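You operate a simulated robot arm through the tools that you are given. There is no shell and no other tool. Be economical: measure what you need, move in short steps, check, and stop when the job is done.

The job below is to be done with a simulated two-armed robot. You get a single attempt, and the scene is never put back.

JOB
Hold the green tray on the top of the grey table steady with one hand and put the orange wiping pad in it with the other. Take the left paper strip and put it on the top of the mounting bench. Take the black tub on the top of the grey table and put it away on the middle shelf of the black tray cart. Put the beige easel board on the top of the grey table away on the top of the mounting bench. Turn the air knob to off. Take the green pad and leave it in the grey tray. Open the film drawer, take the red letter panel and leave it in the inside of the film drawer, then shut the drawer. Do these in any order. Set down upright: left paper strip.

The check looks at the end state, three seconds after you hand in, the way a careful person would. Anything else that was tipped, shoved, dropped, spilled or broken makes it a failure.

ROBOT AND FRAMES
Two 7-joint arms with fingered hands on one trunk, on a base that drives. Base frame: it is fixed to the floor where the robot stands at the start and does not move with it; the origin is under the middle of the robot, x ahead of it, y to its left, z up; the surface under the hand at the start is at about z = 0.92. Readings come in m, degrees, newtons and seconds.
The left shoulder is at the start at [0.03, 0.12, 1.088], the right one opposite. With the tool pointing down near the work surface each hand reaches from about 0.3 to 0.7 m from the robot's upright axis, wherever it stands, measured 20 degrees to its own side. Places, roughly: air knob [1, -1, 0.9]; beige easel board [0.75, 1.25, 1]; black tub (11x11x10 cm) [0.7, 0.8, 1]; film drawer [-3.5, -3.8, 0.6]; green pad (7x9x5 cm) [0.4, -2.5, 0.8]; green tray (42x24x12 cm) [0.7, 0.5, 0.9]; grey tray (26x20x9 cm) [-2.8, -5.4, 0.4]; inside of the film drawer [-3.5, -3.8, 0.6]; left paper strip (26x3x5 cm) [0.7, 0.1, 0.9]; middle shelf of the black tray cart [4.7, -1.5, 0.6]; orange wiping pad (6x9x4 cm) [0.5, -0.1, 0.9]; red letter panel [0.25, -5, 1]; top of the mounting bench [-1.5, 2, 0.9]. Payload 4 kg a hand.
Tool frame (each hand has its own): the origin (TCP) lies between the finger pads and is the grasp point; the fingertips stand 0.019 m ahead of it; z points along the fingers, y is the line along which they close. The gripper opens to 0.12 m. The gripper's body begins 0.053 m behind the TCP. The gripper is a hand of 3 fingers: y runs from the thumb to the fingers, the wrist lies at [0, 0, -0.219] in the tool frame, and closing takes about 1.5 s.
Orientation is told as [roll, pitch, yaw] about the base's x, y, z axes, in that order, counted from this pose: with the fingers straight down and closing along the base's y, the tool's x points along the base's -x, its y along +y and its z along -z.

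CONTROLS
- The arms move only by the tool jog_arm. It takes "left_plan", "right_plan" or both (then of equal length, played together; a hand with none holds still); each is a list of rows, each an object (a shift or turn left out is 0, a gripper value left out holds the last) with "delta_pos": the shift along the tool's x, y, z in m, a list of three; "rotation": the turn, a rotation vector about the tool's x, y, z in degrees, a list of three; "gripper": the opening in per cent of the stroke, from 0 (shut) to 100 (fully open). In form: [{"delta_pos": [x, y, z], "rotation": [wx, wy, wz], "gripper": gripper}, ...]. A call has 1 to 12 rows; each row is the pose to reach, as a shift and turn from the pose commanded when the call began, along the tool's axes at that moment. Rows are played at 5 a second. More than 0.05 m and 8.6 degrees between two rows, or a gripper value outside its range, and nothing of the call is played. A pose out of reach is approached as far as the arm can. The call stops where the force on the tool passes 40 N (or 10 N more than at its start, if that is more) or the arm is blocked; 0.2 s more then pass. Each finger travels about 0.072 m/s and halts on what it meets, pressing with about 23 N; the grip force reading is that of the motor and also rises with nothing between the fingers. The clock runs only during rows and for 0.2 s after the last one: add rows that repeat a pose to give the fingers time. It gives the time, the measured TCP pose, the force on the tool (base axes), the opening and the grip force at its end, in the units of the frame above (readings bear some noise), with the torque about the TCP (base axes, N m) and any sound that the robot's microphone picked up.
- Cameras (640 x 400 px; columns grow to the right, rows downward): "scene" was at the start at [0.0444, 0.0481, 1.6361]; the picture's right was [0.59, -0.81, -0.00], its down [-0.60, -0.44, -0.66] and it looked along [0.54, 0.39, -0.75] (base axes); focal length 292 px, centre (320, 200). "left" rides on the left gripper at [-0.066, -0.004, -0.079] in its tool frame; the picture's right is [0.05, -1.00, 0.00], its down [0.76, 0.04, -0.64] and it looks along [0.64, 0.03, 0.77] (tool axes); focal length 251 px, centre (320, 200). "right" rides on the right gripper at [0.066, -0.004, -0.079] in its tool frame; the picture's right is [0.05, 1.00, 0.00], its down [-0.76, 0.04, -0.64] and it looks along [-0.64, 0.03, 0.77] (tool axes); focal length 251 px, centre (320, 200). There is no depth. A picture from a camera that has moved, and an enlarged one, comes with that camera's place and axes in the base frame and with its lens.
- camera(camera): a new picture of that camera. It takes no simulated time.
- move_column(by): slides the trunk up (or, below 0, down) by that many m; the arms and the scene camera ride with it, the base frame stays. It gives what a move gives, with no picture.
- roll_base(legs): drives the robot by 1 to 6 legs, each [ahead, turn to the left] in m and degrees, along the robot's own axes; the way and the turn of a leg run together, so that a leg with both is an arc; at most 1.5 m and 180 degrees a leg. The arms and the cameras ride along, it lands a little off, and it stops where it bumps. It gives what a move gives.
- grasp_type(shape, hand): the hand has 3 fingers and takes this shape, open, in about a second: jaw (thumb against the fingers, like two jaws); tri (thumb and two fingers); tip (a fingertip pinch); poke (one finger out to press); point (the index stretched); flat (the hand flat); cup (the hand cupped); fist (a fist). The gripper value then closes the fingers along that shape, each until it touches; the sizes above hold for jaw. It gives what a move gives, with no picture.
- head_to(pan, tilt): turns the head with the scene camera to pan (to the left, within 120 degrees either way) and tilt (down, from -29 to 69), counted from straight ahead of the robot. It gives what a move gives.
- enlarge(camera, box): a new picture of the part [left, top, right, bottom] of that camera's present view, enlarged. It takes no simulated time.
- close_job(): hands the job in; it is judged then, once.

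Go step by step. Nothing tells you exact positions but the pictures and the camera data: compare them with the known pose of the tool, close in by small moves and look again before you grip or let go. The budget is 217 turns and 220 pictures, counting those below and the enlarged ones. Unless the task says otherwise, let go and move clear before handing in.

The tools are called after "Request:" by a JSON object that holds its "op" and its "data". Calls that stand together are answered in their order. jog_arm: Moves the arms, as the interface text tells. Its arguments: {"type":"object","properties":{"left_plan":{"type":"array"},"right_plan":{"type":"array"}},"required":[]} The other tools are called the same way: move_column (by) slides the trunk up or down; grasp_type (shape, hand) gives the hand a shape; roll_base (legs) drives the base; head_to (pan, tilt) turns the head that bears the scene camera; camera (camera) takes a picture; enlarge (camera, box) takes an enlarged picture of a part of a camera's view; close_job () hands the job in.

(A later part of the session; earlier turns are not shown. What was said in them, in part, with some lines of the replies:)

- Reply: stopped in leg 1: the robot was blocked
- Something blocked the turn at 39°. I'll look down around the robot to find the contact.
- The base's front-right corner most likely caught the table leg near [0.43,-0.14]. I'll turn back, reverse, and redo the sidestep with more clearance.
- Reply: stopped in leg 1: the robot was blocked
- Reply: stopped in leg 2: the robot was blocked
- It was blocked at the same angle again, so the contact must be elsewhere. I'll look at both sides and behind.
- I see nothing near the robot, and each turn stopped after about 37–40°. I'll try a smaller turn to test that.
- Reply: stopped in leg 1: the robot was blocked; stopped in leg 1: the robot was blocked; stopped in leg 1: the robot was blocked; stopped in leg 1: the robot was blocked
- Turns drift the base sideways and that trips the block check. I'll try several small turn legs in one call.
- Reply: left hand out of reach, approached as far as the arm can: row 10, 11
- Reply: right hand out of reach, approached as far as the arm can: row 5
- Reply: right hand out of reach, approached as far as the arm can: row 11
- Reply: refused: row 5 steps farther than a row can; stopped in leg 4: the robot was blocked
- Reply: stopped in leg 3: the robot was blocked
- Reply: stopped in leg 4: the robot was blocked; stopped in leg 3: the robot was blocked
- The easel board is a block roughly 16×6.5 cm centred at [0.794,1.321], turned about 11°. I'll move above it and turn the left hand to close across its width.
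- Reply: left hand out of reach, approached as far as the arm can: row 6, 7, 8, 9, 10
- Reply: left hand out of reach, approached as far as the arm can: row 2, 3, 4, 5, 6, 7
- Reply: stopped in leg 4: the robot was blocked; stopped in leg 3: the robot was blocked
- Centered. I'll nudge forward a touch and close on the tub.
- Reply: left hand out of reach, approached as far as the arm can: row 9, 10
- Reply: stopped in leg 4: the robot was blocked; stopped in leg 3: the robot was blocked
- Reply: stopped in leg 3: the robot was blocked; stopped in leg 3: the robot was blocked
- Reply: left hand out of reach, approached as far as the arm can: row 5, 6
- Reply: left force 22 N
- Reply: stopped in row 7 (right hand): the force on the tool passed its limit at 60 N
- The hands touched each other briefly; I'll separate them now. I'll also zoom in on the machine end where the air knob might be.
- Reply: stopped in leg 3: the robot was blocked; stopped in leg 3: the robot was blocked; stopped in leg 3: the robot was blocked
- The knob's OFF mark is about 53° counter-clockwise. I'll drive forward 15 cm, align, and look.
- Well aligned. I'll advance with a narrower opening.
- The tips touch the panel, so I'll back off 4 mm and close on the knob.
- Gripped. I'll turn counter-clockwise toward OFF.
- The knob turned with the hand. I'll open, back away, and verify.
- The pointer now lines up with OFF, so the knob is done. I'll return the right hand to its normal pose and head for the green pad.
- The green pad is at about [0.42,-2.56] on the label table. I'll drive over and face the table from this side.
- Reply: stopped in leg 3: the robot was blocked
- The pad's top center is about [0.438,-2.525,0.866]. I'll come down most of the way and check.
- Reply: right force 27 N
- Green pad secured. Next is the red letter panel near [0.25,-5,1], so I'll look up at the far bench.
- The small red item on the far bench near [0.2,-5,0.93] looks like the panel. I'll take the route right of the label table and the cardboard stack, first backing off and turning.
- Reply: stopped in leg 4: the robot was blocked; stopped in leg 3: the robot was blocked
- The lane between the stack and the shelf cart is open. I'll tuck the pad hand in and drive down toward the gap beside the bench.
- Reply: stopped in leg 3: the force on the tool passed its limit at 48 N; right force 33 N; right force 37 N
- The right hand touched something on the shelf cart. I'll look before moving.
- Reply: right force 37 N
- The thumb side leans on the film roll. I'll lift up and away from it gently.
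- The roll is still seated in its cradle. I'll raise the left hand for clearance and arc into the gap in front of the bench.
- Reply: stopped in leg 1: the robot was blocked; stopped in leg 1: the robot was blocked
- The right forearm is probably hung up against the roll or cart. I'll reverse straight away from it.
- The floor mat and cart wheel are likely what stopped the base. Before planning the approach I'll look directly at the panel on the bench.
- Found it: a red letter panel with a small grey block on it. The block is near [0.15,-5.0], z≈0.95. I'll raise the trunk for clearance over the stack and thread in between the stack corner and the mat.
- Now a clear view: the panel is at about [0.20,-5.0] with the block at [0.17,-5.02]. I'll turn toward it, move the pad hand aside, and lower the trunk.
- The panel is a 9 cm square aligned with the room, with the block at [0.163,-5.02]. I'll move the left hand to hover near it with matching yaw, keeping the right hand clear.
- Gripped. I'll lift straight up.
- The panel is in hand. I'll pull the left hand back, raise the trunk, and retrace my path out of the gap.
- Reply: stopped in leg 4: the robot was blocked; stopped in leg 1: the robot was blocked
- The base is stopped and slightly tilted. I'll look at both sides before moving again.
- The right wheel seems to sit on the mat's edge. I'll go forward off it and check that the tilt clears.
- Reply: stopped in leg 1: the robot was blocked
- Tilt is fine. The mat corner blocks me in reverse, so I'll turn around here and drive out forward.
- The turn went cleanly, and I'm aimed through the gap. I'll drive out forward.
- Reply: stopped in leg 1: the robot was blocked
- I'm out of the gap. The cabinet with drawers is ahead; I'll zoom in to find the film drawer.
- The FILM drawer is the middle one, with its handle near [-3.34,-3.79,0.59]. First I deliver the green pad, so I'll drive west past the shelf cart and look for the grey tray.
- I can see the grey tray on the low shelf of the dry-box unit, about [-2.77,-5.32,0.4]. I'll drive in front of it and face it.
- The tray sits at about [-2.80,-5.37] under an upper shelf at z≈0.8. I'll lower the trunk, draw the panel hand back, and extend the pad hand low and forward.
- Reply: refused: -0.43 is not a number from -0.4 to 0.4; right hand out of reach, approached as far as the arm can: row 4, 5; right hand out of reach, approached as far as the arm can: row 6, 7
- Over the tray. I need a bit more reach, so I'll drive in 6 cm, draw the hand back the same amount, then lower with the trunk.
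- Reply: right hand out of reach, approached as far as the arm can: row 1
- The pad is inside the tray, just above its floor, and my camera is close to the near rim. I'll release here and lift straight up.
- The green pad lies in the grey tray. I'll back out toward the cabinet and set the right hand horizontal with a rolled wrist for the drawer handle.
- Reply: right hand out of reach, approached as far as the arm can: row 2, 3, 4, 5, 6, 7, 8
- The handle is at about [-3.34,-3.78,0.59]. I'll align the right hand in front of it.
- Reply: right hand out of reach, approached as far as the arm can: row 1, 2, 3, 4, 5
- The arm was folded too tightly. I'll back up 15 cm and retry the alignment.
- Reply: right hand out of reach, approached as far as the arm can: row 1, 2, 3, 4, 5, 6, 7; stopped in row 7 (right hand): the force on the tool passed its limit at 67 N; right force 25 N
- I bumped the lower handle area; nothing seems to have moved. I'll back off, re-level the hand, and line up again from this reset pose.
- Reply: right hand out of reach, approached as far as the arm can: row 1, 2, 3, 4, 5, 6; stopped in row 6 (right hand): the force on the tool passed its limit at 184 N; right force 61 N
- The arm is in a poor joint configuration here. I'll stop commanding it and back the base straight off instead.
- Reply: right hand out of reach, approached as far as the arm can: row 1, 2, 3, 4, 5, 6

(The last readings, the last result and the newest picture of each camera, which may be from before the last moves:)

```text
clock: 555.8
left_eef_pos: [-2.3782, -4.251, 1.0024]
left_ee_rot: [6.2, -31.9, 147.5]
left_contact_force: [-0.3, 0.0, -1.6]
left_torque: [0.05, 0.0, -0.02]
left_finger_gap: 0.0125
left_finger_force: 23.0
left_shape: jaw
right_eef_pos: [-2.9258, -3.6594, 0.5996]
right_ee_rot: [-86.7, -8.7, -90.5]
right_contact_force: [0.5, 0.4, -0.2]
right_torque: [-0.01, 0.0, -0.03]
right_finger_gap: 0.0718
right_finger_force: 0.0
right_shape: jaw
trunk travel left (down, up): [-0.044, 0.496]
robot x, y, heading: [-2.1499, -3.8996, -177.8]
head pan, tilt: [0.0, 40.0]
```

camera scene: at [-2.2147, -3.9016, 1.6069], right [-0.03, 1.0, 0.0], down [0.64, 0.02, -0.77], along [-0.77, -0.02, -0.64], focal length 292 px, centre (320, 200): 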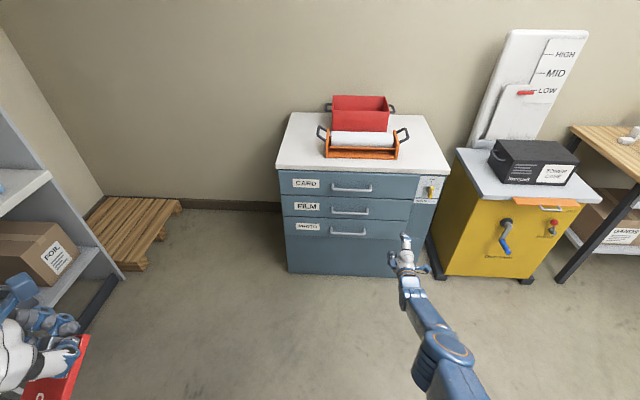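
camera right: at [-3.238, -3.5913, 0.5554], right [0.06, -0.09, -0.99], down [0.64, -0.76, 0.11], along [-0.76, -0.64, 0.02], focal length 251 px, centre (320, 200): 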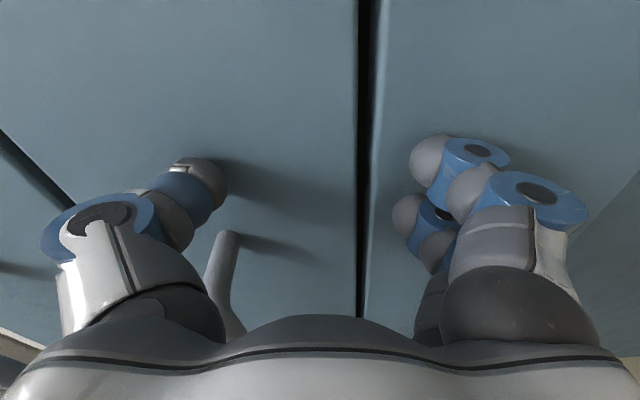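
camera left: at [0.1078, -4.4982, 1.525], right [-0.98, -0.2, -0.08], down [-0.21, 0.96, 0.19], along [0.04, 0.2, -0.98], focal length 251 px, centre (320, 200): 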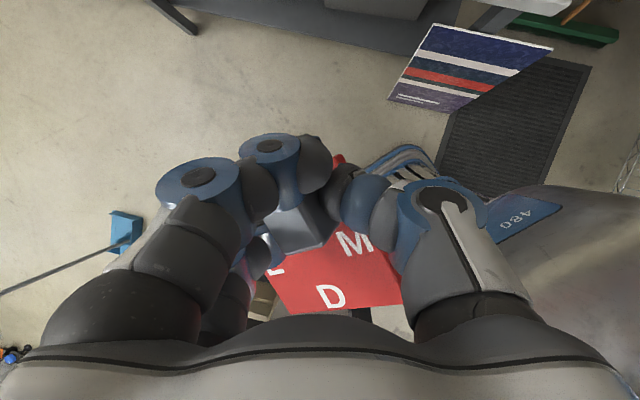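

The rolled pose can't retract, so this roll direction is at a joint limit. I'll unroll the hand, retract, then try the other roll direction.

Request:
{"op": "jog_arm", "data": {"right_plan": [{"rotation": [0, 0, 8.2]}, {"rotation": [0, 0, 16.4]}, {"rotation": [0, 0, 24.6]}, {"rotation": [0, 0, 32.8]}, {"rotation": [0, 0, 41]}, {"rotation": [0, 0, 49.2]}, {"rotation": [0, 0, 57.4]}, {"rotation": [0, 0, 65.6]}, {"rotation": [0, 0, 73.8]}, {"rotation": [0, 0, 80]}, {"rotation": [0, 0, 85]}, {"rotation": [0, 0, 85]}]}}

Request:
{"op": "jog_arm", "data": {"right_plan": [{"delta_pos": [0, 0.02, -0.03]}, {"delta_pos": [0, 0.05, -0.06]}, {"delta_pos": [0, 0.08, -0.09]}, {"delta_pos": [0, 0.11, -0.12]}, {"delta_pos": [0, 0.12, -0.15]}, {"delta_pos": [0, 0.12, -0.15]}]}}

Request:
{"op": "jog_arm", "data": {"right_plan": [{"rotation": [0, 0, 8.2]}, {"rotation": [0, 0, 16.4]}, {"rotation": [0, 0, 24.6]}, {"rotation": [0, 0, 32.8]}, {"rotation": [0, 0, 41]}, {"rotation": [0, 0, 49.2]}, {"rotation": [0, 0, 57.4]}, {"rotation": [0, 0, 65.6]}, {"rotation": [0, 0, 73.8]}, {"rotation": [0, 0, 82]}, {"rotation": [0, 0, 90]}, {"rotation": [0, 0, 90]}]}}

```text
clock: 558.4
left_eef_pos: [-2.3792, -4.2517, 1.001]
left_ee_rot: [6.2, -31.9, 147.5]
left_contact_force: [0.1, -0.1, -1.5]
left_torque: [0.02, 0.03, 0.03]
left_finger_gap: 0.0128
left_finger_force: 22.6
left_shape: jaw
right_eef_pos: [-2.9263, -3.6593, 0.5988]
right_ee_rot: [49.4, -85.0, 130.4]
right_contact_force: [0.4, 0.6, -0.4]
right_torque: [0.02, 0.05, 0.0]
right_finger_gap: 0.0717
right_finger_force: 0.1
right_shape: jaw
trunk travel left (down, up): [-0.044, 0.496]
robot x, y, heading: [-2.1503, -3.902, -178.4]
head pan, tilt: [0.0, 40.0]
```

```text
clock: 559.8
left_eef_pos: [-2.3788, -4.2512, 1.0013]
left_ee_rot: [6.2, -32.0, 147.5]
left_contact_force: [-0.5, -0.1, -1.2]
left_torque: [0.03, 0.05, 0.04]
left_finger_gap: 0.0128
left_finger_force: 23.0
left_shape: jaw
right_eef_pos: [-2.7778, -3.7806, 0.6138]
right_ee_rot: [48.7, -85.1, 131.2]
right_contact_force: [0.6, -0.4, -0.1]
right_torque: [0.02, -0.01, -0.03]
right_finger_gap: 0.0718
right_finger_force: 0.0
right_shape: jaw
trunk travel left (down, up): [-0.044, 0.496]
robot x, y, heading: [-2.147, -3.8989, -178.1]
head pan, tilt: [0.0, 40.0]
```

```text
clock: 562.4
left_eef_pos: [-2.3794, -4.2509, 1.0024]
left_ee_rot: [6.2, -31.8, 147.5]
left_contact_force: [-0.3, 0.3, -1.2]
left_torque: [0.02, 0.0, -0.02]
left_finger_gap: 0.0131
left_finger_force: 23.2
left_shape: jaw
right_eef_pos: [-2.7767, -3.7802, 0.6147]
right_ee_rot: [86.7, 3.8, 89.6]
right_contact_force: [0.4, 0.0, -0.6]
right_torque: [-0.01, 0.01, -0.02]
right_finger_gap: 0.0719
right_finger_force: 0.1
right_shape: jaw
trunk travel left (down, up): [-0.044, 0.496]
robot x, y, heading: [-2.1487, -3.9006, -178.2]
head pan, tilt: [0.0, 40.0]
```

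The other roll works without limits. The hand is now level at the handle's y; I'll lower 2 cm and drive up to it.

Request:
{"op": "move_column", "data": {"by": -0.021}}

Request:
{"op": "roll_base", "data": {"legs": [[0.46, 0]]}}

Request:
{"op": "camera", "data": {"camera": "right"}}

Request:
{"op": "enlarge", "data": {"camera": "scene", "box": [280, 200, 480, 350]}}

```text
clock: 563.0
left_eef_pos: [-2.3778, -4.2514, 0.9806]
left_ee_rot: [6.2, -32.0, 147.6]
left_contact_force: [0.5, -0.2, -2.1]
left_torque: [0.02, 0.05, 0.04]
left_finger_gap: 0.0125
left_finger_force: 23.3
left_shape: jaw
right_eef_pos: [-2.7775, -3.779, 0.594]
right_ee_rot: [86.7, 3.6, 89.7]
right_contact_force: [-0.2, 0.3, -0.3]
right_torque: [-0.03, 0.01, 0.01]
right_finger_gap: 0.0718
right_finger_force: 0.1
right_shape: jaw
trunk travel left (down, up): [-0.023, 0.517]
robot x, y, heading: [-2.1472, -3.898, -178.3]
head pan, tilt: [0.0, 40.0]
```

```text
clock: 565.8
left_eef_pos: [-2.8384, -4.2659, 0.9804]
left_ee_rot: [6.2, -32.0, 147.4]
left_contact_force: [-0.2, 0.3, -2.0]
left_torque: [0.06, 0.02, 0.02]
left_finger_gap: 0.0128
left_finger_force: 23.2
left_shape: jaw
right_eef_pos: [-3.2331, -3.7921, 0.5941]
right_ee_rot: [86.7, 3.7, 89.7]
right_contact_force: [-0.6, -0.2, -0.2]
right_torque: [-0.02, -0.01, 0.0]
right_finger_gap: 0.0719
right_finger_force: 0.0
right_shape: jaw
trunk travel left (down, up): [-0.023, 0.517]
robot x, y, heading: [-2.6051, -3.9196, -178.2]
head pan, tilt: [0.0, 40.0]
```

```text
38 pictures are left
camera right: at [-3.1544, -3.86, 0.5997], right [-0.06, 0.01, 1.0], down [0.64, 0.76, 0.03], along [-0.76, 0.64, -0.05], focal length 251 px, centre (320, 200)
```

right: 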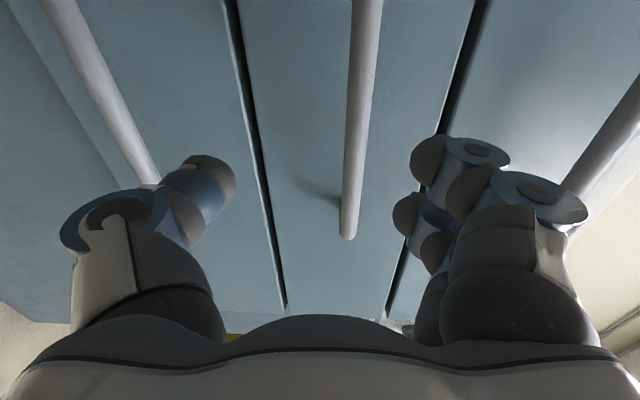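

```text
2.67 times, centred on (380, 275) of scene
camera zoom: at [-2.6724, -3.916, 1.371], right [-0.03, 1.0, 0.0], down [0.64, 0.02, -0.77], along [-0.77, -0.02, -0.64], focal length 778 px, centre (160, 0)
```

zoom: 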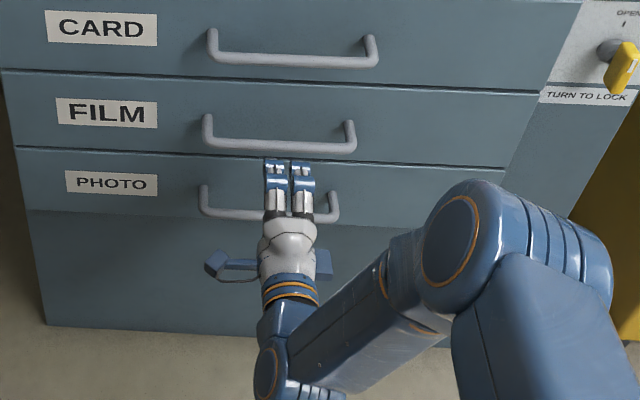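

Triangulating again puts the FILM bar at x≈-3.307, z≈0.613. I'll raise 2 cm, move in 7 cm, and grip the bar.

Request:
{"op": "move_column", "data": {"by": 0.019}}

Request:
{"op": "roll_base", "data": {"legs": [[0.068, 0]]}}

Request:
{"op": "camera", "data": {"camera": "right"}}

```text
clock: 566.4
left_eef_pos: [-2.8359, -4.2657, 0.999]
left_ee_rot: [6.3, -31.9, 147.5]
left_contact_force: [-0.1, -0.7, -1.4]
left_torque: [0.03, 0.02, 0.0]
left_finger_gap: 0.0127
left_finger_force: 23.3
left_shape: jaw
right_eef_pos: [-3.2339, -3.7931, 0.6133]
right_ee_rot: [86.7, 3.8, 89.8]
right_contact_force: [0.4, -0.2, -0.2]
right_torque: [0.03, 0.0, 0.03]
right_finger_gap: 0.072
right_finger_force: 0.0
right_shape: jaw
trunk travel left (down, up): [-0.042, 0.498]
robot x, y, heading: [-2.6074, -3.9132, -178.0]
head pan, tilt: [0.0, 40.0]
```

```text
clock: 567.4
left_eef_pos: [-2.9059, -4.268, 1.0006]
left_ee_rot: [6.2, -31.9, 147.5]
left_contact_force: [-1.1, -0.6, -0.8]
left_torque: [0.05, 0.0, -0.02]
left_finger_gap: 0.0125
left_finger_force: 22.9
left_shape: jaw
right_eef_pos: [-3.3027, -3.7957, 0.6118]
right_ee_rot: [86.7, 3.8, 89.8]
right_contact_force: [0.2, -0.3, -0.2]
right_torque: [0.01, 0.01, -0.02]
right_finger_gap: 0.0719
right_finger_force: 0.1
right_shape: jaw
trunk travel left (down, up): [-0.042, 0.498]
robot x, y, heading: [-2.6785, -3.9179, -178.0]
head pan, tilt: [0.0, 40.0]
```

```text
36 pictures are left
camera right: at [-3.2228, -3.8621, 0.6182], right [-0.06, 0.01, 1.0], down [0.64, 0.76, 0.03], along [-0.76, 0.64, -0.05], focal length 251 px, centre (320, 200)
```

right: 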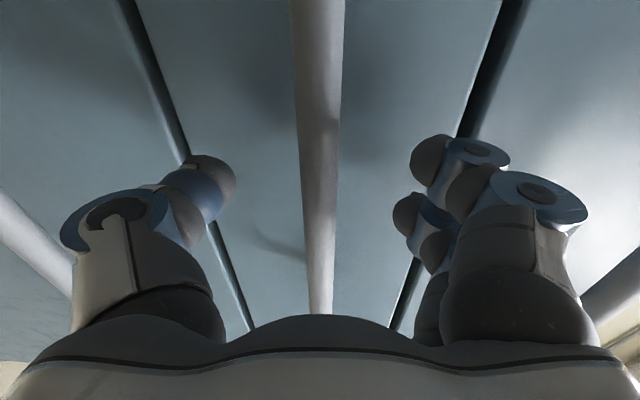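

The bar is centered between the fingers. I'll close on it.

Request:
{"op": "jog_arm", "data": {"right_plan": [{"gripper": 0}, {"gripper": 0}, {"gripper": 0}, {"gripper": 0}, {"gripper": 0}, {"gripper": 0}]}}

Request:
{"op": "camera", "data": {"camera": "right"}}

```text
clock: 568.8
left_eef_pos: [-2.9048, -4.2675, 0.999]
left_ee_rot: [6.2, -31.9, 147.5]
left_contact_force: [-0.3, 0.9, -1.6]
left_torque: [0.0, 0.06, -0.01]
left_finger_gap: 0.0127
left_finger_force: 23.3
left_shape: jaw
right_eef_pos: [-3.3033, -3.7949, 0.6126]
right_ee_rot: [86.9, 3.7, 89.7]
right_contact_force: [-6.1, 1.0, 4.0]
right_torque: [0.07, -0.01, 0.0]
right_finger_gap: 0.0038
right_finger_force: 23.3
right_shape: jaw
trunk travel left (down, up): [-0.042, 0.498]
robot x, y, heading: [-2.6753, -3.919, -178.2]
head pan, tilt: [0.0, 40.0]
```

```text
35 pictures are left
camera right: at [-3.2228, -3.862, 0.6193], right [-0.06, 0.01, 1.0], down [0.64, 0.76, 0.03], along [-0.76, 0.65, -0.05], focal length 251 px, centre (320, 200)
```

right: 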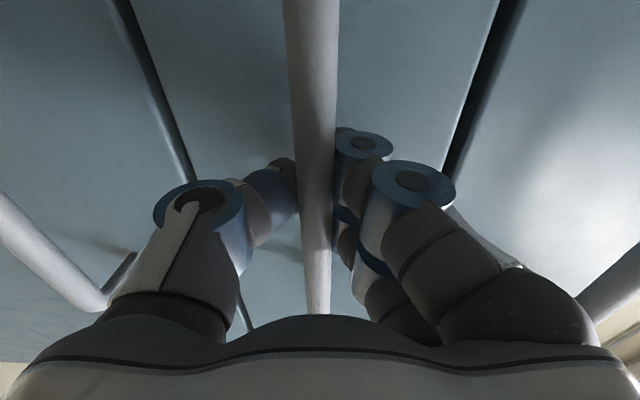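

Bar gripped. I'll pull the drawer open by reversing.

Request:
{"op": "roll_base", "data": {"legs": [[-0.15, 0]]}}

Request:
{"op": "camera", "data": {"camera": "scene"}}

```text
clock: 570.2
left_eef_pos: [-2.7553, -4.2624, 0.9994]
left_ee_rot: [6.2, -32.0, 147.5]
left_contact_force: [-0.4, 0.4, -1.5]
left_torque: [0.05, 0.02, -0.03]
left_finger_gap: 0.0124
left_finger_force: 22.8
left_shape: jaw
right_eef_pos: [-3.1515, -3.7893, 0.6121]
right_ee_rot: [86.7, 3.5, 89.5]
right_contact_force: [0.3, 1.3, 2.1]
right_torque: [0.01, -0.03, 0.02]
right_finger_gap: 0.0029
right_finger_force: 23.2
right_shape: jaw
trunk travel left (down, up): [-0.042, 0.498]
robot x, y, heading: [-2.5251, -3.9113, -178.4]
head pan, tilt: [0.0, 40.0]
```

```text
34 pictures are left
camera scene: at [-2.5904, -3.9134, 1.39], right [-0.03, 1.0, 0.0], down [0.64, 0.02, -0.77], along [-0.77, -0.02, -0.64], focal length 292 px, centre (320, 200)
```

scene: 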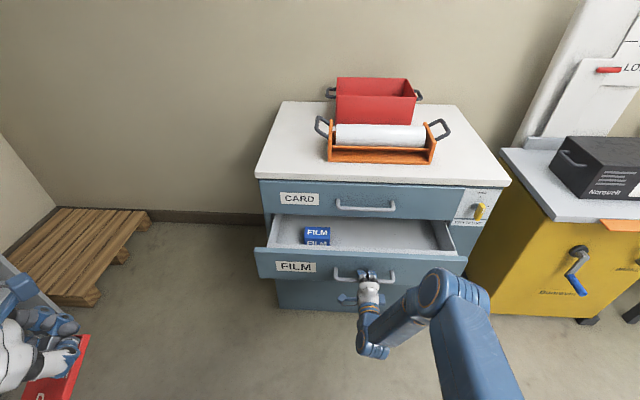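

The drawer opens; it has a small FILM box inside on the left. I'll pull it another 15 cm.

Request:
{"op": "roll_base", "data": {"legs": [[-0.15, 0]]}}

Request:
{"op": "jog_arm", "data": {"right_plan": [{"gripper": 40}, {"gripper": 60}, {"gripper": 60}, {"gripper": 60}]}}

Request:
{"op": "roll_base", "data": {"legs": [[-0.12, 0]]}}

Request:
{"op": "camera", "data": {"camera": "scene"}}

```text
clock: 571.6
left_eef_pos: [-2.6042, -4.2584, 0.9999]
left_ee_rot: [6.2, -31.9, 147.4]
left_contact_force: [-0.4, 1.4, -1.4]
left_torque: [0.06, 0.02, 0.02]
left_finger_gap: 0.0129
left_finger_force: 23.1
left_shape: jaw
right_eef_pos: [-3.0019, -3.7827, 0.6119]
right_ee_rot: [86.8, 3.6, 89.4]
right_contact_force: [0.1, -0.3, 1.7]
right_torque: [-0.02, -0.02, 0.0]
right_finger_gap: 0.0031
right_finger_force: 22.6
right_shape: jaw
trunk travel left (down, up): [-0.042, 0.498]
robot x, y, heading: [-2.3747, -3.9078, -177.9]
head pan, tilt: [0.0, 40.0]
```

```text
clock: 572.6
left_eef_pos: [-2.6049, -4.2586, 0.9985]
left_ee_rot: [6.2, -31.8, 147.4]
left_contact_force: [0.1, 0.0, -2.1]
left_torque: [0.05, 0.0, 0.02]
left_finger_gap: 0.0129
left_finger_force: 23.0
left_shape: jaw
right_eef_pos: [-3.0014, -3.7834, 0.6124]
right_ee_rot: [86.7, 3.6, 89.5]
right_contact_force: [1.9, -0.2, 0.1]
right_torque: [-0.01, 0.04, -0.02]
right_finger_gap: 0.0704
right_finger_force: 0.0
right_shape: jaw
trunk travel left (down, up): [-0.042, 0.498]
robot x, y, heading: [-2.3759, -3.9116, -178.3]
head pan, tilt: [0.0, 40.0]
```

```text
clock: 573.8
left_eef_pos: [-2.4837, -4.2549, 1.0006]
left_ee_rot: [6.3, -31.9, 147.5]
left_contact_force: [-0.6, 0.1, -0.8]
left_torque: [0.03, 0.05, -0.01]
left_finger_gap: 0.0129
left_finger_force: 23.1
left_shape: jaw
right_eef_pos: [-2.881, -3.7812, 0.6121]
right_ee_rot: [86.8, 3.6, 89.5]
right_contact_force: [0.3, 0.2, 0.3]
right_torque: [-0.04, 0.04, 0.0]
right_finger_gap: 0.0716
right_finger_force: 0.0
right_shape: jaw
trunk travel left (down, up): [-0.042, 0.498]
robot x, y, heading: [-2.2543, -3.9051, -177.9]
head pan, tilt: [0.0, 40.0]
```

```text
33 pictures are left
camera scene: at [-2.3185, -3.9052, 1.3901], right [-0.03, 1.0, 0.0], down [0.64, 0.02, -0.77], along [-0.77, -0.02, -0.64], focal length 292 px, centre (320, 200)
```

scene: 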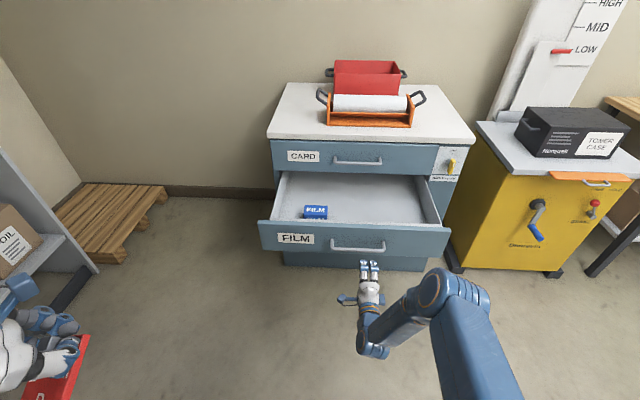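

The drawer is open about 30 cm, with free space on the right side. I'll lift the right hand aside and check how the panel sits in the left hand.

Request:
{"op": "jog_arm", "data": {"right_plan": [{"delta_pos": [-0.033, 0.033, -0.01]}, {"delta_pos": [-0.066, 0.066, -0.02]}, {"delta_pos": [-0.1, 0.1, -0.03]}, {"delta_pos": [-0.133, 0.133, -0.05]}, {"delta_pos": [-0.166, 0.166, -0.07]}, {"delta_pos": [-0.2, 0.2, -0.09]}, {"delta_pos": [-0.22, 0.23, -0.11]}]}}

Request:
{"op": "camera", "data": {"camera": "left"}}

```text
refused: row 4 steps farther than a row can; nothing moved
```

```text
32 pictures are left
camera left: at [-2.4888, -4.2369, 1.1011], right [0.52, 0.84, -0.12], down [0.85, -0.51, 0.14], along [0.06, -0.18, -0.98], focal length 251 px, centre (320, 200)
```

left: 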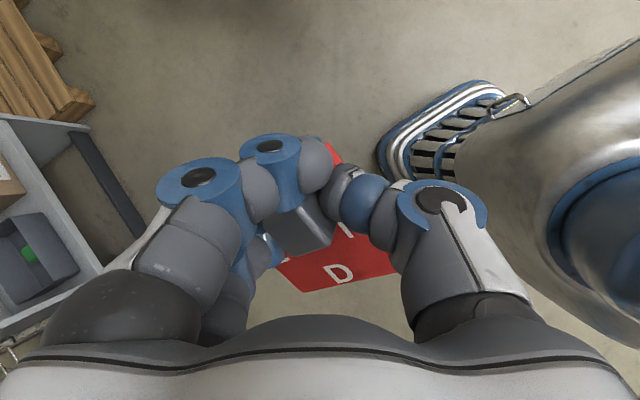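

Request:
{"op": "jog_arm", "data": {"right_plan": [{"delta_pos": [-0.0275, 0.0288, -0.0138]}, {"delta_pos": [-0.055, 0.0575, -0.0275]}, {"delta_pos": [-0.0825, 0.0863, -0.0413]}, {"delta_pos": [-0.11, 0.115, -0.055]}, {"delta_pos": [-0.1375, 0.1438, -0.0688]}, {"delta_pos": [-0.165, 0.1725, -0.0825]}, {"delta_pos": [-0.1925, 0.2013, -0.0963]}, {"delta_pos": [-0.22, 0.23, -0.11]}]}}

Request:
{"op": "roll_base", "data": {"legs": [[0.3, 0]]}}

Request:
{"op": "camera", "data": {"camera": "scene"}}

```text
clock: 575.6
left_eef_pos: [-2.4841, -4.2554, 0.999]
left_ee_rot: [6.2, -31.9, 147.5]
left_contact_force: [-0.4, 0.4, -1.1]
left_torque: [0.05, 0.03, -0.02]
left_finger_gap: 0.0127
left_finger_force: 22.7
left_shape: jaw
right_eef_pos: [-2.7836, -3.5467, 0.8345]
right_ee_rot: [86.6, 3.7, 89.5]
right_contact_force: [-0.1, -0.5, -0.3]
right_torque: [-0.02, 0.0, -0.01]
right_finger_gap: 0.0715
right_finger_force: 0.1
right_shape: jaw
trunk travel left (down, up): [-0.042, 0.498]
robot x, y, heading: [-2.2549, -3.9035, -178.3]
head pan, tilt: [0.0, 40.0]
```

```text
clock: 577.7
left_eef_pos: [-2.7855, -4.2641, 0.9988]
left_ee_rot: [6.2, -32.0, 147.5]
left_contact_force: [-0.3, -0.2, -1.6]
left_torque: [0.01, 0.0, 0.0]
left_finger_gap: 0.0127
left_finger_force: 23.0
left_shape: jaw
right_eef_pos: [-3.0839, -3.5567, 0.8341]
right_ee_rot: [86.6, 3.6, 89.4]
right_contact_force: [0.3, -0.5, 0.5]
right_torque: [-0.03, -0.02, 0.0]
right_finger_gap: 0.0715
right_finger_force: 0.0
right_shape: jaw
trunk travel left (down, up): [-0.042, 0.498]
robot x, y, heading: [-2.559, -3.9122, -177.9]
head pan, tilt: [0.0, 40.0]
```

```text
31 pictures are left
camera scene: at [-2.6203, -3.9145, 1.39], right [-0.03, 1.0, 0.0], down [0.64, 0.02, -0.77], along [-0.77, -0.02, -0.64], focal length 292 px, centre (320, 200)
```

scene: 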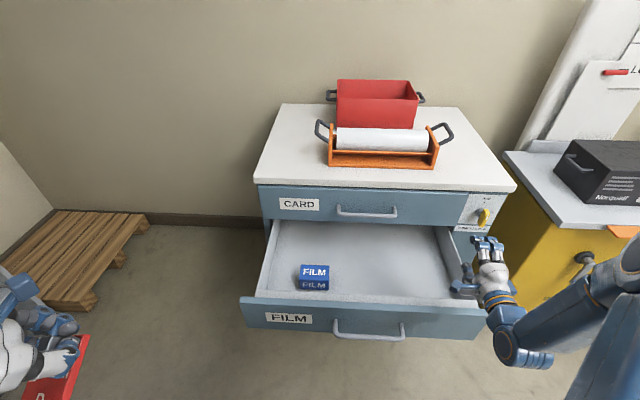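

Now I'll swing the panel over the drawer's free area (y≈-3.8) while moving the right hand further aside.

Request:
{"op": "jog_arm", "data": {"left_plan": [{"delta_pos": [-0.0343, -0.0135, 0.0254]}, {"delta_pos": [-0.0686, -0.027, 0.0508]}, {"delta_pos": [-0.1029, -0.0405, 0.0762]}, {"delta_pos": [-0.1372, -0.054, 0.1016]}, {"delta_pos": [-0.1715, -0.0675, 0.127]}, {"delta_pos": [-0.2058, -0.081, 0.1524]}, {"delta_pos": [-0.2401, -0.0945, 0.1778]}, {"delta_pos": [-0.2744, -0.108, 0.2032]}], "right_plan": [{"delta_pos": [-0.0188, 0, -0.0125]}, {"delta_pos": [-0.0375, 0, -0.025]}, {"delta_pos": [-0.0563, 0, -0.0375]}, {"delta_pos": [-0.075, 0, -0.05]}, {"delta_pos": [-0.0938, 0, -0.0625]}, {"delta_pos": [-0.1125, 0, -0.075]}, {"delta_pos": [-0.1313, 0, -0.0875]}, {"delta_pos": [-0.15, 0, -0.1]}]}}

Request:
{"op": "jog_arm", "data": {"left_plan": [{"delta_pos": [-0.0343, -0.0135, 0.0254], "rotation": [0.8, 0, -0.5]}, {"delta_pos": [-0.0686, -0.027, 0.0508], "rotation": [1.6, 0, -1]}, {"delta_pos": [-0.1029, -0.0405, 0.0762], "rotation": [2.4, 0, -1.5]}, {"delta_pos": [-0.1372, -0.054, 0.1016], "rotation": [3.2, 0, -2]}, {"delta_pos": [-0.1715, -0.0675, 0.127], "rotation": [4, 0, -2.5]}, {"delta_pos": [-0.2058, -0.081, 0.1524], "rotation": [4, 0, -2.5]}, {"delta_pos": [-0.2401, -0.094, 0.1778], "rotation": [4, 0, -2.5]}, {"delta_pos": [-0.2401, -0.094, 0.1778], "rotation": [4, 0, -2.5]}]}}

Request:
{"op": "camera", "data": {"camera": "scene"}}

Request:
{"op": "camera", "data": {"camera": "left"}}

```text
clock: 579.5
left_eef_pos: [-3.0324, -4.0054, 0.9642]
left_ee_rot: [6.3, -31.9, 147.5]
left_contact_force: [-0.2, 0.1, -1.9]
left_torque: [0.05, 0.03, -0.01]
left_finger_gap: 0.0127
left_finger_force: 23.6
left_shape: jaw
right_eef_pos: [-2.983, -3.4061, 0.8296]
right_ee_rot: [86.6, 3.7, 89.4]
right_contact_force: [0.7, 0.8, -0.6]
right_torque: [0.0, 0.05, 0.02]
right_finger_gap: 0.0714
right_finger_force: 0.0
right_shape: jaw
trunk travel left (down, up): [-0.042, 0.498]
robot x, y, heading: [-2.5557, -3.9136, -178.2]
head pan, tilt: [0.0, 40.0]
```

```text
clock: 581.3
left_eef_pos: [-3.2451, -3.7799, 0.9311]
left_ee_rot: [0.7, -32.0, 150.3]
left_contact_force: [0.5, -0.2, -1.6]
left_torque: [0.04, 0.05, 0.0]
left_finger_gap: 0.0127
left_finger_force: 23.3
left_shape: jaw
right_eef_pos: [-2.9832, -3.4073, 0.8304]
right_ee_rot: [86.7, 3.6, 89.5]
right_contact_force: [0.0, 0.5, 0.7]
right_torque: [0.0, 0.02, -0.01]
right_finger_gap: 0.0714
right_finger_force: 0.1
right_shape: jaw
trunk travel left (down, up): [-0.042, 0.498]
robot x, y, heading: [-2.5525, -3.9138, -178.3]
head pan, tilt: [0.0, 40.0]
```

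```text
30 pictures are left
camera scene: at [-2.6198, -3.9146, 1.39], right [-0.03, 1.0, 0.0], down [0.64, 0.02, -0.77], along [-0.77, -0.02, -0.64], focal length 292 px, centre (320, 200)
```

scene: 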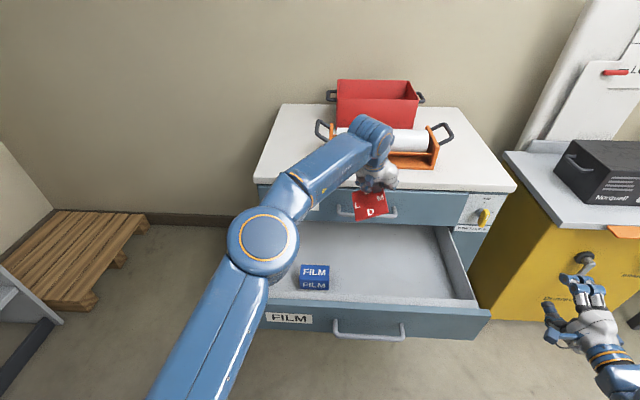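

```text
29 pictures are left
camera left: at [-3.2551, -3.769, 1.0337], right [0.53, 0.85, -0.04], down [0.84, -0.52, 0.14], along [0.1, -0.11, -0.99], focal length 251 px, centre (320, 200)
```

left: 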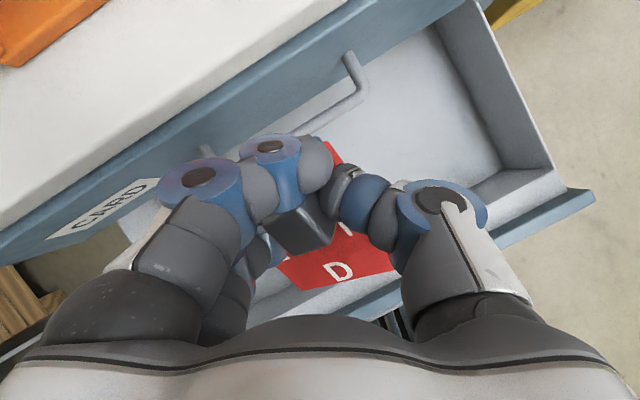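

The fingers are a bit close to the CARD handle. I'll shift back 5 cm toward the drawer middle, then descend.

Request:
{"op": "jog_arm", "data": {"left_plan": [{"delta_pos": [0.016, -0.022, -0.01]}, {"delta_pos": [0.032, -0.0446, -0.02]}, {"delta_pos": [0.0564, -0.0446, 0.019]}, {"delta_pos": [0.081, -0.0446, 0.058]}, {"delta_pos": [0.105, -0.0446, 0.097]}, {"delta_pos": [0.13, -0.0446, 0.136]}, {"delta_pos": [0.154, -0.0446, 0.175]}, {"delta_pos": [0.154, -0.0446, 0.175]}]}}

Request:
{"op": "camera", "data": {"camera": "left"}}

Request:
{"op": "enlarge", "data": {"camera": "scene", "box": [240, 170, 500, 350]}}

```text
clock: 583.1
left_eef_pos: [-3.1926, -3.7626, 0.7002]
left_ee_rot: [0.6, -32.1, 150.4]
left_contact_force: [-0.5, 0.3, -1.9]
left_torque: [0.03, 0.02, 0.0]
left_finger_gap: 0.0129
left_finger_force: 23.0
left_shape: jaw
right_eef_pos: [-2.9832, -3.4072, 0.8308]
right_ee_rot: [86.7, 3.6, 89.4]
right_contact_force: [0.5, -0.5, 0.8]
right_torque: [0.03, -0.01, -0.01]
right_finger_gap: 0.0713
right_finger_force: 0.1
right_shape: jaw
trunk travel left (down, up): [-0.042, 0.498]
robot x, y, heading: [-2.5549, -3.9135, -178.2]
head pan, tilt: [0.0, 40.0]
```

```text
28 pictures are left
camera left: at [-3.2022, -3.7511, 0.8025], right [0.53, 0.85, -0.04], down [0.84, -0.52, 0.14], along [0.1, -0.11, -0.99], focal length 251 px, centre (320, 200)
```

left: 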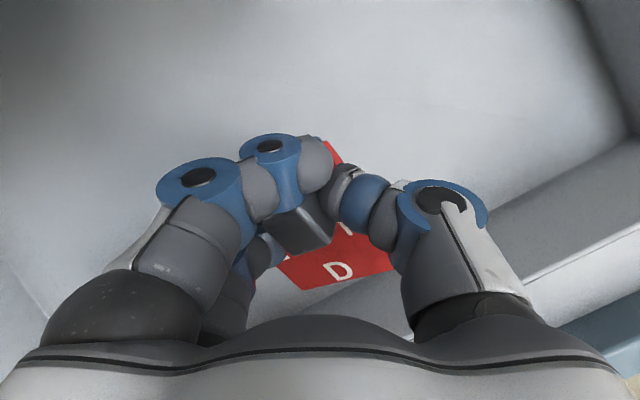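

```text
2.22 times, centred on (370, 260) of scene
camera zoom: at [-2.6199, -3.9143, 1.39], right [-0.03, 1.0, 0.0], down [0.64, 0.02, -0.77], along [-0.77, -0.02, -0.64], focal length 649 px, centre (209, 67)
```

zoom: 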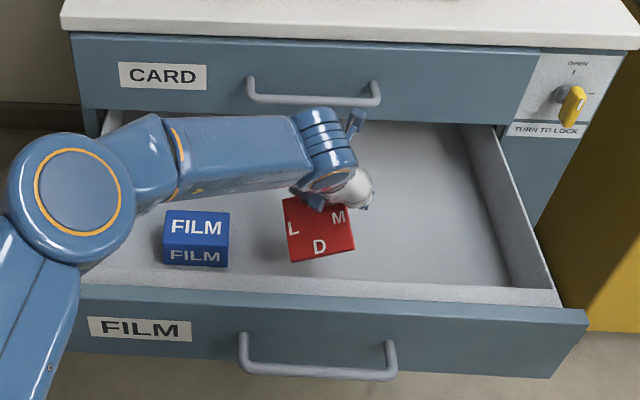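

Request:
{"op": "jog_arm", "data": {"left_plan": [{"delta_pos": [0.005, 0.004, 0.025]}, {"delta_pos": [0.015, 0.007, 0.045]}, {"delta_pos": [0.026, 0.007, 0.066]}, {"delta_pos": [0.032, 0.007, 0.076]}, {"delta_pos": [0.037, 0.007, 0.084]}, {"delta_pos": [0.037, 0.007, 0.084]}]}}

```text
clock: 584.5
left_eef_pos: [-3.2067, -3.7632, 0.6102]
left_ee_rot: [0.7, -32.0, 150.3]
left_contact_force: [-1.0, 0.8, 4.3]
left_torque: [-0.28, -0.23, -0.03]
left_finger_gap: 0.0138
left_finger_force: 22.8
left_shape: jaw
right_eef_pos: [-2.9832, -3.4075, 0.83]
right_ee_rot: [86.6, 3.6, 89.4]
right_contact_force: [-0.1, 0.2, -0.1]
right_torque: [-0.02, 0.01, -0.02]
right_finger_gap: 0.0714
right_finger_force: 0.1
right_shape: jaw
trunk travel left (down, up): [-0.042, 0.498]
robot x, y, heading: [-2.5509, -3.9146, -178.3]
head pan, tilt: [0.0, 40.0]
```

Light contact. I'll lower a few millimetres more so it flattens, then look.

Request:
{"op": "jog_arm", "data": {"left_plan": [{"delta_pos": [0.002, 0, 0.003]}, {"delta_pos": [0.004, 0, 0.007]}, {"delta_pos": [0.004, 0, 0.007]}]}}

Request:
{"op": "enlarge", "data": {"camera": "scene", "box": [290, 210, 430, 310]}}

```text
clock: 585.3
left_eef_pos: [-3.2077, -3.7618, 0.6031]
left_ee_rot: [0.8, -32.1, 150.5]
left_contact_force: [-0.3, 1.7, 8.4]
left_torque: [-0.53, -0.22, 0.07]
left_finger_gap: 0.0139
left_finger_force: 23.4
left_shape: jaw
right_eef_pos: [-2.9817, -3.4085, 0.8303]
right_ee_rot: [86.7, 3.7, 89.5]
right_contact_force: [-0.7, 0.8, -0.4]
right_torque: [-0.03, 0.03, 0.04]
right_finger_gap: 0.0717
right_finger_force: 0.0
right_shape: jaw
trunk travel left (down, up): [-0.042, 0.498]
robot x, y, heading: [-2.5536, -3.9132, -178.1]
head pan, tilt: [0.0, 40.0]
```

```text
4.00 times, centred on (360, 260) of scene
camera zoom: at [-2.6189, -3.9142, 1.3901], right [-0.03, 1.0, 0.0], down [0.64, 0.02, -0.77], along [-0.77, -0.02, -0.64], focal length 1167 px, centre (160, -40)
```

zoom: 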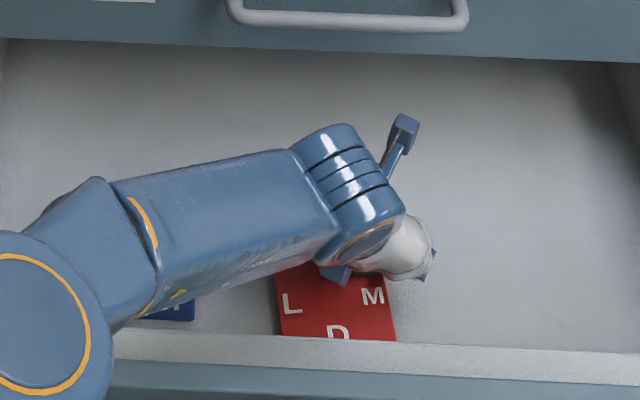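

The panel is inside, behind the front lip. I'll release and lift the hand straight up.

Request:
{"op": "jog_arm", "data": {"left_plan": [{"delta_pos": [0, 0, 0], "gripper": 30}, {"delta_pos": [0, 0, 0], "gripper": 45}, {"delta_pos": [0, 0, 0], "gripper": 45}, {"delta_pos": [-0.012, 0, -0.02], "gripper": 45}, {"delta_pos": [-0.03, 0, -0.05], "gripper": 45}, {"delta_pos": [-0.053, 0, -0.085], "gripper": 45}, {"delta_pos": [-0.076, 0, -0.122], "gripper": 45}, {"delta_pos": [-0.1, 0, -0.16], "gripper": 45}, {"delta_pos": [-0.123, 0, -0.197], "gripper": 45}, {"delta_pos": [-0.146, 0, -0.234], "gripper": 45}]}}

Request:
{"op": "camera", "data": {"camera": "left"}}

```text
clock: 587.5
left_eef_pos: [-3.2053, -3.7599, 0.8783]
left_ee_rot: [0.7, -32.0, 150.5]
left_contact_force: [-0.2, -0.4, -0.1]
left_torque: [-0.01, 0.04, -0.05]
left_finger_gap: 0.0538
left_finger_force: 0.1
left_shape: jaw
right_eef_pos: [-2.9822, -3.4076, 0.8303]
right_ee_rot: [86.7, 3.6, 89.5]
right_contact_force: [-0.6, -0.6, -0.5]
right_torque: [-0.01, 0.01, 0.0]
right_finger_gap: 0.0716
right_finger_force: 0.0
right_shape: jaw
trunk travel left (down, up): [-0.042, 0.498]
robot x, y, heading: [-2.5535, -3.9157, -178.2]
head pan, tilt: [0.0, 40.0]
```

```text
25 pictures are left
camera left: at [-3.2149, -3.7492, 0.9804], right [0.53, 0.85, -0.04], down [0.84, -0.52, 0.14], along [0.1, -0.11, -0.99], focal length 251 px, centre (320, 200)
```

left: 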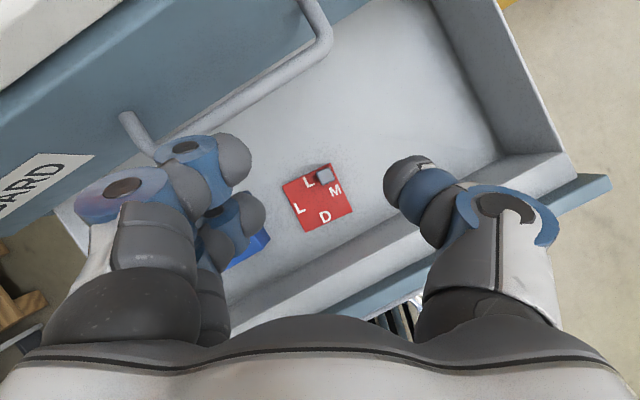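

The panel lies flat in the drawer. I'll withdraw the left hand, back up, and set the right hand as a closed fist in front of the drawer face.

Request:
{"op": "jog_arm", "data": {"left_plan": [{"delta_pos": [0.033, 0.016, -0.0206]}, {"delta_pos": [0.066, 0.033, -0.0412]}, {"delta_pos": [0.099, 0.05, -0.0618]}, {"delta_pos": [0.132, 0.066, -0.0824]}, {"delta_pos": [0.165, 0.083, -0.103]}, {"delta_pos": [0.198, 0.1, -0.1236]}, {"delta_pos": [0.231, 0.116, -0.1442]}, {"delta_pos": [0.264, 0.133, -0.1648]}, {"delta_pos": [0.297, 0.15, -0.1855]}]}}

Request:
{"op": "roll_base", "data": {"legs": [[-0.3, 0]]}}

Request:
{"op": "jog_arm", "data": {"right_plan": [{"delta_pos": [0.0275, -0.0275, 0.019], "gripper": 0}, {"delta_pos": [0.055, -0.055, 0.038]}, {"delta_pos": [0.0825, -0.0825, 0.056]}, {"delta_pos": [0.11, -0.11, 0.075]}, {"delta_pos": [0.1375, -0.1375, 0.094]}, {"delta_pos": [0.165, -0.165, 0.113]}, {"delta_pos": [0.1925, -0.1925, 0.131]}, {"delta_pos": [0.22, -0.215, 0.15]}, {"delta_pos": [0.22, -0.215, 0.15]}]}}

Request:
{"op": "camera", "data": {"camera": "scene"}}

```text
clock: 589.5
left_eef_pos: [-2.9731, -4.0629, 0.8796]
left_ee_rot: [0.6, -32.1, 150.4]
left_contact_force: [0.6, 0.2, -0.6]
left_torque: [0.02, 0.0, 0.01]
left_finger_gap: 0.0539
left_finger_force: 0.1
left_shape: jaw
right_eef_pos: [-2.9831, -3.4078, 0.8305]
right_ee_rot: [86.7, 3.6, 89.4]
right_contact_force: [-0.2, -0.2, 0.4]
right_torque: [-0.03, -0.02, -0.01]
right_finger_gap: 0.0714
right_finger_force: 0.2
right_shape: jaw
trunk travel left (down, up): [-0.042, 0.498]
robot x, y, heading: [-2.5526, -3.9142, -178.1]
head pan, tilt: [0.0, 40.0]
```

```text
clock: 591.5
left_eef_pos: [-2.6685, -4.0537, 0.8794]
left_ee_rot: [0.8, -32.1, 150.4]
left_contact_force: [-0.2, -0.6, 0.0]
left_torque: [-0.01, 0.01, -0.03]
left_finger_gap: 0.0534
left_finger_force: 0.0
left_shape: jaw
right_eef_pos: [-2.6784, -3.3972, 0.831]
right_ee_rot: [86.7, 3.7, 89.5]
right_contact_force: [-0.1, 0.1, 0.0]
right_torque: [-0.02, 0.01, 0.01]
right_finger_gap: 0.0715
right_finger_force: 0.1
right_shape: jaw
trunk travel left (down, up): [-0.042, 0.498]
robot x, y, heading: [-2.2516, -3.9043, -178.3]
head pan, tilt: [0.0, 40.0]
```

```text
clock: 593.5
left_eef_pos: [-2.6687, -4.053, 0.8796]
left_ee_rot: [0.6, -32.0, 150.3]
left_contact_force: [-0.2, 0.4, -0.3]
left_torque: [-0.02, 0.03, 0.0]
left_finger_gap: 0.0537
left_finger_force: 0.0
left_shape: jaw
right_eef_pos: [-2.8187, -3.6307, 0.6211]
right_ee_rot: [86.6, 3.6, 89.5]
right_contact_force: [0.7, 0.5, 0.9]
right_torque: [0.01, -0.01, -0.04]
right_finger_gap: 0.0001
right_finger_force: 22.7
right_shape: jaw
trunk travel left (down, up): [-0.042, 0.498]
robot x, y, heading: [-2.2507, -3.9069, -178.2]
head pan, tilt: [0.0, 40.0]
```

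```text
24 pictures are left
camera scene: at [-2.3149, -3.905, 1.39], right [-0.03, 1.0, 0.0], down [0.64, 0.02, -0.77], along [-0.77, -0.02, -0.64], focal length 292 px, centre (320, 200)
```

scene: 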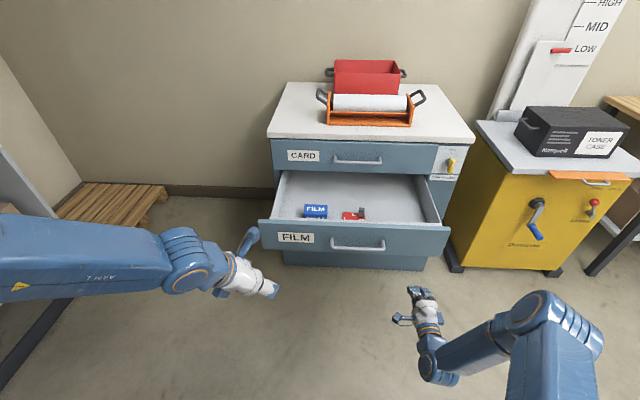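

Ready to push the drawer face just right of its handle. I'll drive forward slowly.

Request:
{"op": "roll_base", "data": {"legs": [[0.42, 0]]}}

Request:
{"op": "camera", "data": {"camera": "scene"}}

```text
clock: 596.1
left_eef_pos: [-3.091, -4.067, 0.8798]
left_ee_rot: [0.6, -32.0, 150.6]
left_contact_force: [-0.3, 0.7, -0.5]
left_torque: [-0.04, 0.01, 0.02]
left_finger_gap: 0.0535
left_finger_force: 0.0
left_shape: jaw
right_eef_pos: [-3.2409, -3.6457, 0.6216]
right_ee_rot: [86.5, 3.6, 89.7]
right_contact_force: [-0.1, -0.3, -0.5]
right_torque: [0.0, -0.03, 0.03]
right_finger_gap: 0.0001
right_finger_force: 23.1
right_shape: jaw
trunk travel left (down, up): [-0.042, 0.498]
robot x, y, heading: [-2.6703, -3.917, -178.1]
head pan, tilt: [0.0, 40.0]
```

```text
23 pictures are left
camera scene: at [-2.7374, -3.9186, 1.39], right [-0.03, 1.0, 0.0], down [0.64, 0.02, -0.77], along [-0.77, -0.03, -0.64], focal length 292 px, centre (320, 200)
```

scene: 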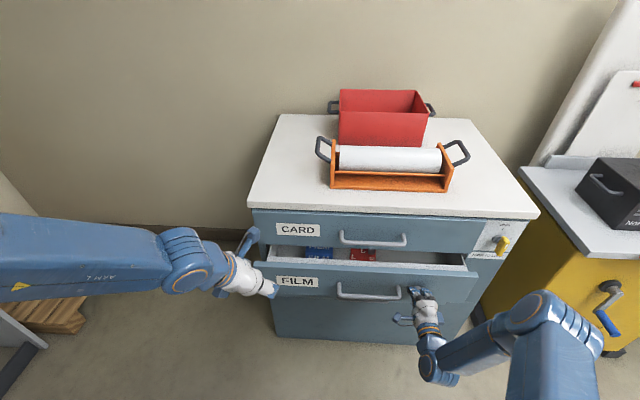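

Closing smoothly. I'll finish the last 8–9 cm.

Request:
{"op": "roll_base", "data": {"legs": [[0.075, 0]]}}

Request:
{"op": "roll_base", "data": {"legs": [[0.02, 0]]}}

Request:
{"op": "camera", "data": {"camera": "scene"}}

```text
clock: 597.1
left_eef_pos: [-3.1681, -4.0716, 0.879]
left_ee_rot: [0.7, -32.0, 150.5]
left_contact_force: [-0.2, 0.1, -0.9]
left_torque: [0.02, -0.01, -0.01]
left_finger_gap: 0.0536
left_finger_force: 0.1
left_shape: jaw
right_eef_pos: [-3.3182, -3.6487, 0.6205]
right_ee_rot: [86.7, 3.6, 89.6]
right_contact_force: [-0.1, -0.8, -0.3]
right_torque: [-0.01, 0.02, -0.03]
right_finger_gap: 0.0001
right_finger_force: 22.8
right_shape: jaw
trunk travel left (down, up): [-0.042, 0.498]
robot x, y, heading: [-2.7497, -3.9228, -178.0]
head pan, tilt: [0.0, 40.0]
```

```text
clock: 598.0
left_eef_pos: [-3.1787, -4.0702, 0.8791]
left_ee_rot: [0.6, -32.1, 150.6]
left_contact_force: [0.3, 0.3, -0.6]
left_torque: [-0.01, 0.0, 0.03]
left_finger_gap: 0.0539
left_finger_force: 0.0
left_shape: jaw
right_eef_pos: [-3.3234, -3.6487, 0.6155]
right_ee_rot: [85.8, 3.8, 89.6]
right_contact_force: [6.5, 0.3, 2.9]
right_torque: [-0.02, 0.06, -0.04]
right_finger_gap: 0.0001
right_finger_force: 23.3
right_shape: jaw
trunk travel left (down, up): [-0.042, 0.498]
robot x, y, heading: [-2.7603, -3.9218, -178.1]
head pan, tilt: [0.0, 40.0]
stopped in leg 1: the force on the tool passed its limit at 51 N (the readings are from after the stop); the commanded pose is now the measured one
```

```text
22 pictures are left
camera scene: at [-2.8244, -3.9217, 1.3901], right [-0.03, 1.0, 0.0], down [0.64, 0.02, -0.77], along [-0.77, -0.03, -0.64], focal length 292 px, centre (320, 200)
```

scene: 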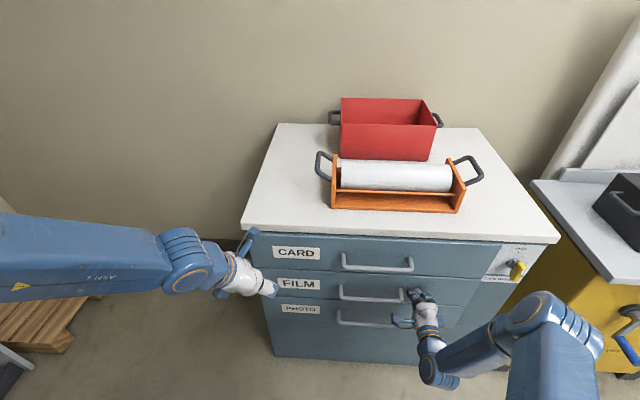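

The drawer hit its end stop, so it's shut. I'll back away and check the drawers, then the shelf cart I brushed earlier.

Request:
{"op": "roll_base", "data": {"legs": [[-0.5, 0]]}}

Request:
{"op": "enlarge", "data": {"camera": "scene", "box": [240, 100, 480, 280]}}

Request:
{"op": "move_column", "data": {"by": 0.25}}

Request:
{"op": "head_to", "data": {"pan": 118, "tilt": 22}}

Request:
{"op": "camera", "data": {"camera": "scene"}}

```text
clock: 600.9
left_eef_pos: [-2.6808, -4.0554, 0.8805]
left_ee_rot: [0.6, -32.0, 150.7]
left_contact_force: [-0.4, -0.1, 0.2]
left_torque: [0.0, -0.04, 0.02]
left_finger_gap: 0.0537
left_finger_force: 0.1
left_shape: jaw
right_eef_pos: [-2.8259, -3.6338, 0.6157]
right_ee_rot: [85.9, 3.8, 89.9]
right_contact_force: [0.2, 0.3, 0.0]
right_torque: [0.03, 0.0, 0.04]
right_finger_gap: 0.0
right_finger_force: 22.6
right_shape: jaw
trunk travel left (down, up): [-0.042, 0.498]
robot x, y, heading: [-2.2626, -3.9013, -177.9]
head pan, tilt: [0.0, 40.0]
```

```text
2.22 times, centred on (360, 190) of scene
camera zoom: at [-2.3266, -3.9044, 1.39], right [-0.04, 1.0, 0.0], down [0.64, 0.02, -0.77], along [-0.77, -0.03, -0.64], focal length 649 px, centre (231, 222)
```

zoom: 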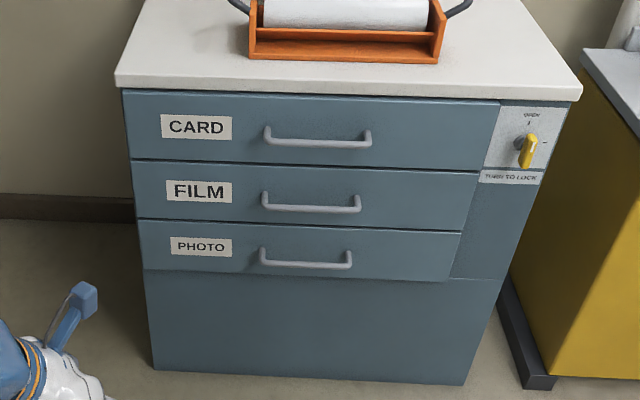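

```text
clock: 603.5
left_eef_pos: [-2.682, -4.0537, 1.13]
left_ee_rot: [0.7, -32.0, 150.7]
left_contact_force: [0.0, -0.5, -0.4]
left_torque: [0.0, -0.02, 0.02]
left_finger_gap: 0.0535
left_finger_force: 0.0
left_shape: jaw
right_eef_pos: [-2.8261, -3.6326, 0.866]
right_ee_rot: [85.9, 3.8, 89.8]
right_contact_force: [0.3, 0.2, -0.9]
right_torque: [-0.01, 0.0, 0.0]
right_finger_gap: 0.0
right_finger_force: 23.1
right_shape: jaw
trunk travel left (down, up): [-0.292, 0.248]
robot x, y, heading: [-2.2614, -3.9015, -178.0]
head pan, tilt: [0.0, 40.0]
```

```text
clock: 605.4
left_eef_pos: [-2.6796, -4.0544, 1.1298]
left_ee_rot: [0.6, -32.0, 150.7]
left_contact_force: [0.5, 0.0, -0.4]
left_torque: [-0.05, 0.01, -0.02]
left_finger_gap: 0.0535
left_finger_force: 0.0
left_shape: jaw
right_eef_pos: [-2.8272, -3.6327, 0.866]
right_ee_rot: [85.9, 3.8, 89.8]
right_contact_force: [0.2, -0.1, -0.2]
right_torque: [0.02, 0.04, 0.0]
right_finger_gap: 0.0001
right_finger_force: 22.5
right_shape: jaw
trunk travel left (down, up): [-0.292, 0.248]
robot x, y, heading: [-2.2632, -3.9022, -178.0]
head pan, tilt: [118.0, 22.0]
```

```text
20 pictures are left
camera scene: at [-2.1958, -3.9816, 1.6682], right [-0.87, -0.5, 0.0], down [-0.19, 0.32, -0.93], along [0.46, -0.8, -0.37], focal length 292 px, centre (320, 200)
```

scene: 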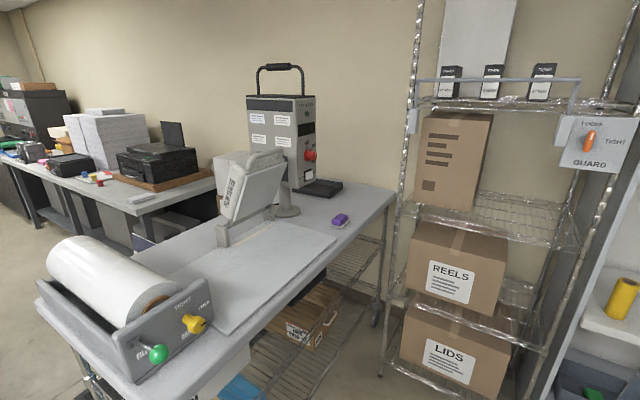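

All placements are done: the drawer is flush shut, the film roll is in its cradle, and both hands are clear. I'm handing in.

Request:
{"op": "close_job", "data": {}}

```text
The job is handed in.
```

I handed the job in with all seven tasks done, and both hands were empty and clear at the end.

- **Orange pad:** it is in the green tray, and the left hand held the tray's handle while the right hand set it in.
- **Paper strip and easel board:** both are on the mounting bench. The strip lies flat with its tab up. The tab caught between my fingers on the first release, so I lowered it again and freed it.
- **Black tub:** it stands upright on the middle shelf of the cart.
- **Air knob:** its pointer lines up with the OFF mark by eye, possibly a few degrees past it.
- **Green pad:** it lies in the grey tray.
- **Red panel:** it lies flat in the film drawer, and the drawer is shut flush.

I made some unplanned contacts along the way. The pad hand pushed on the film roll on the shelf cart with about 48 N, and the roll still sat in its cradle in my last look. I also pressed on the drawer fronts of the cabinet, up to about 184 N, while reaching for the film drawer. The two hands bumped each other once. I saw nothing moved by any of this.
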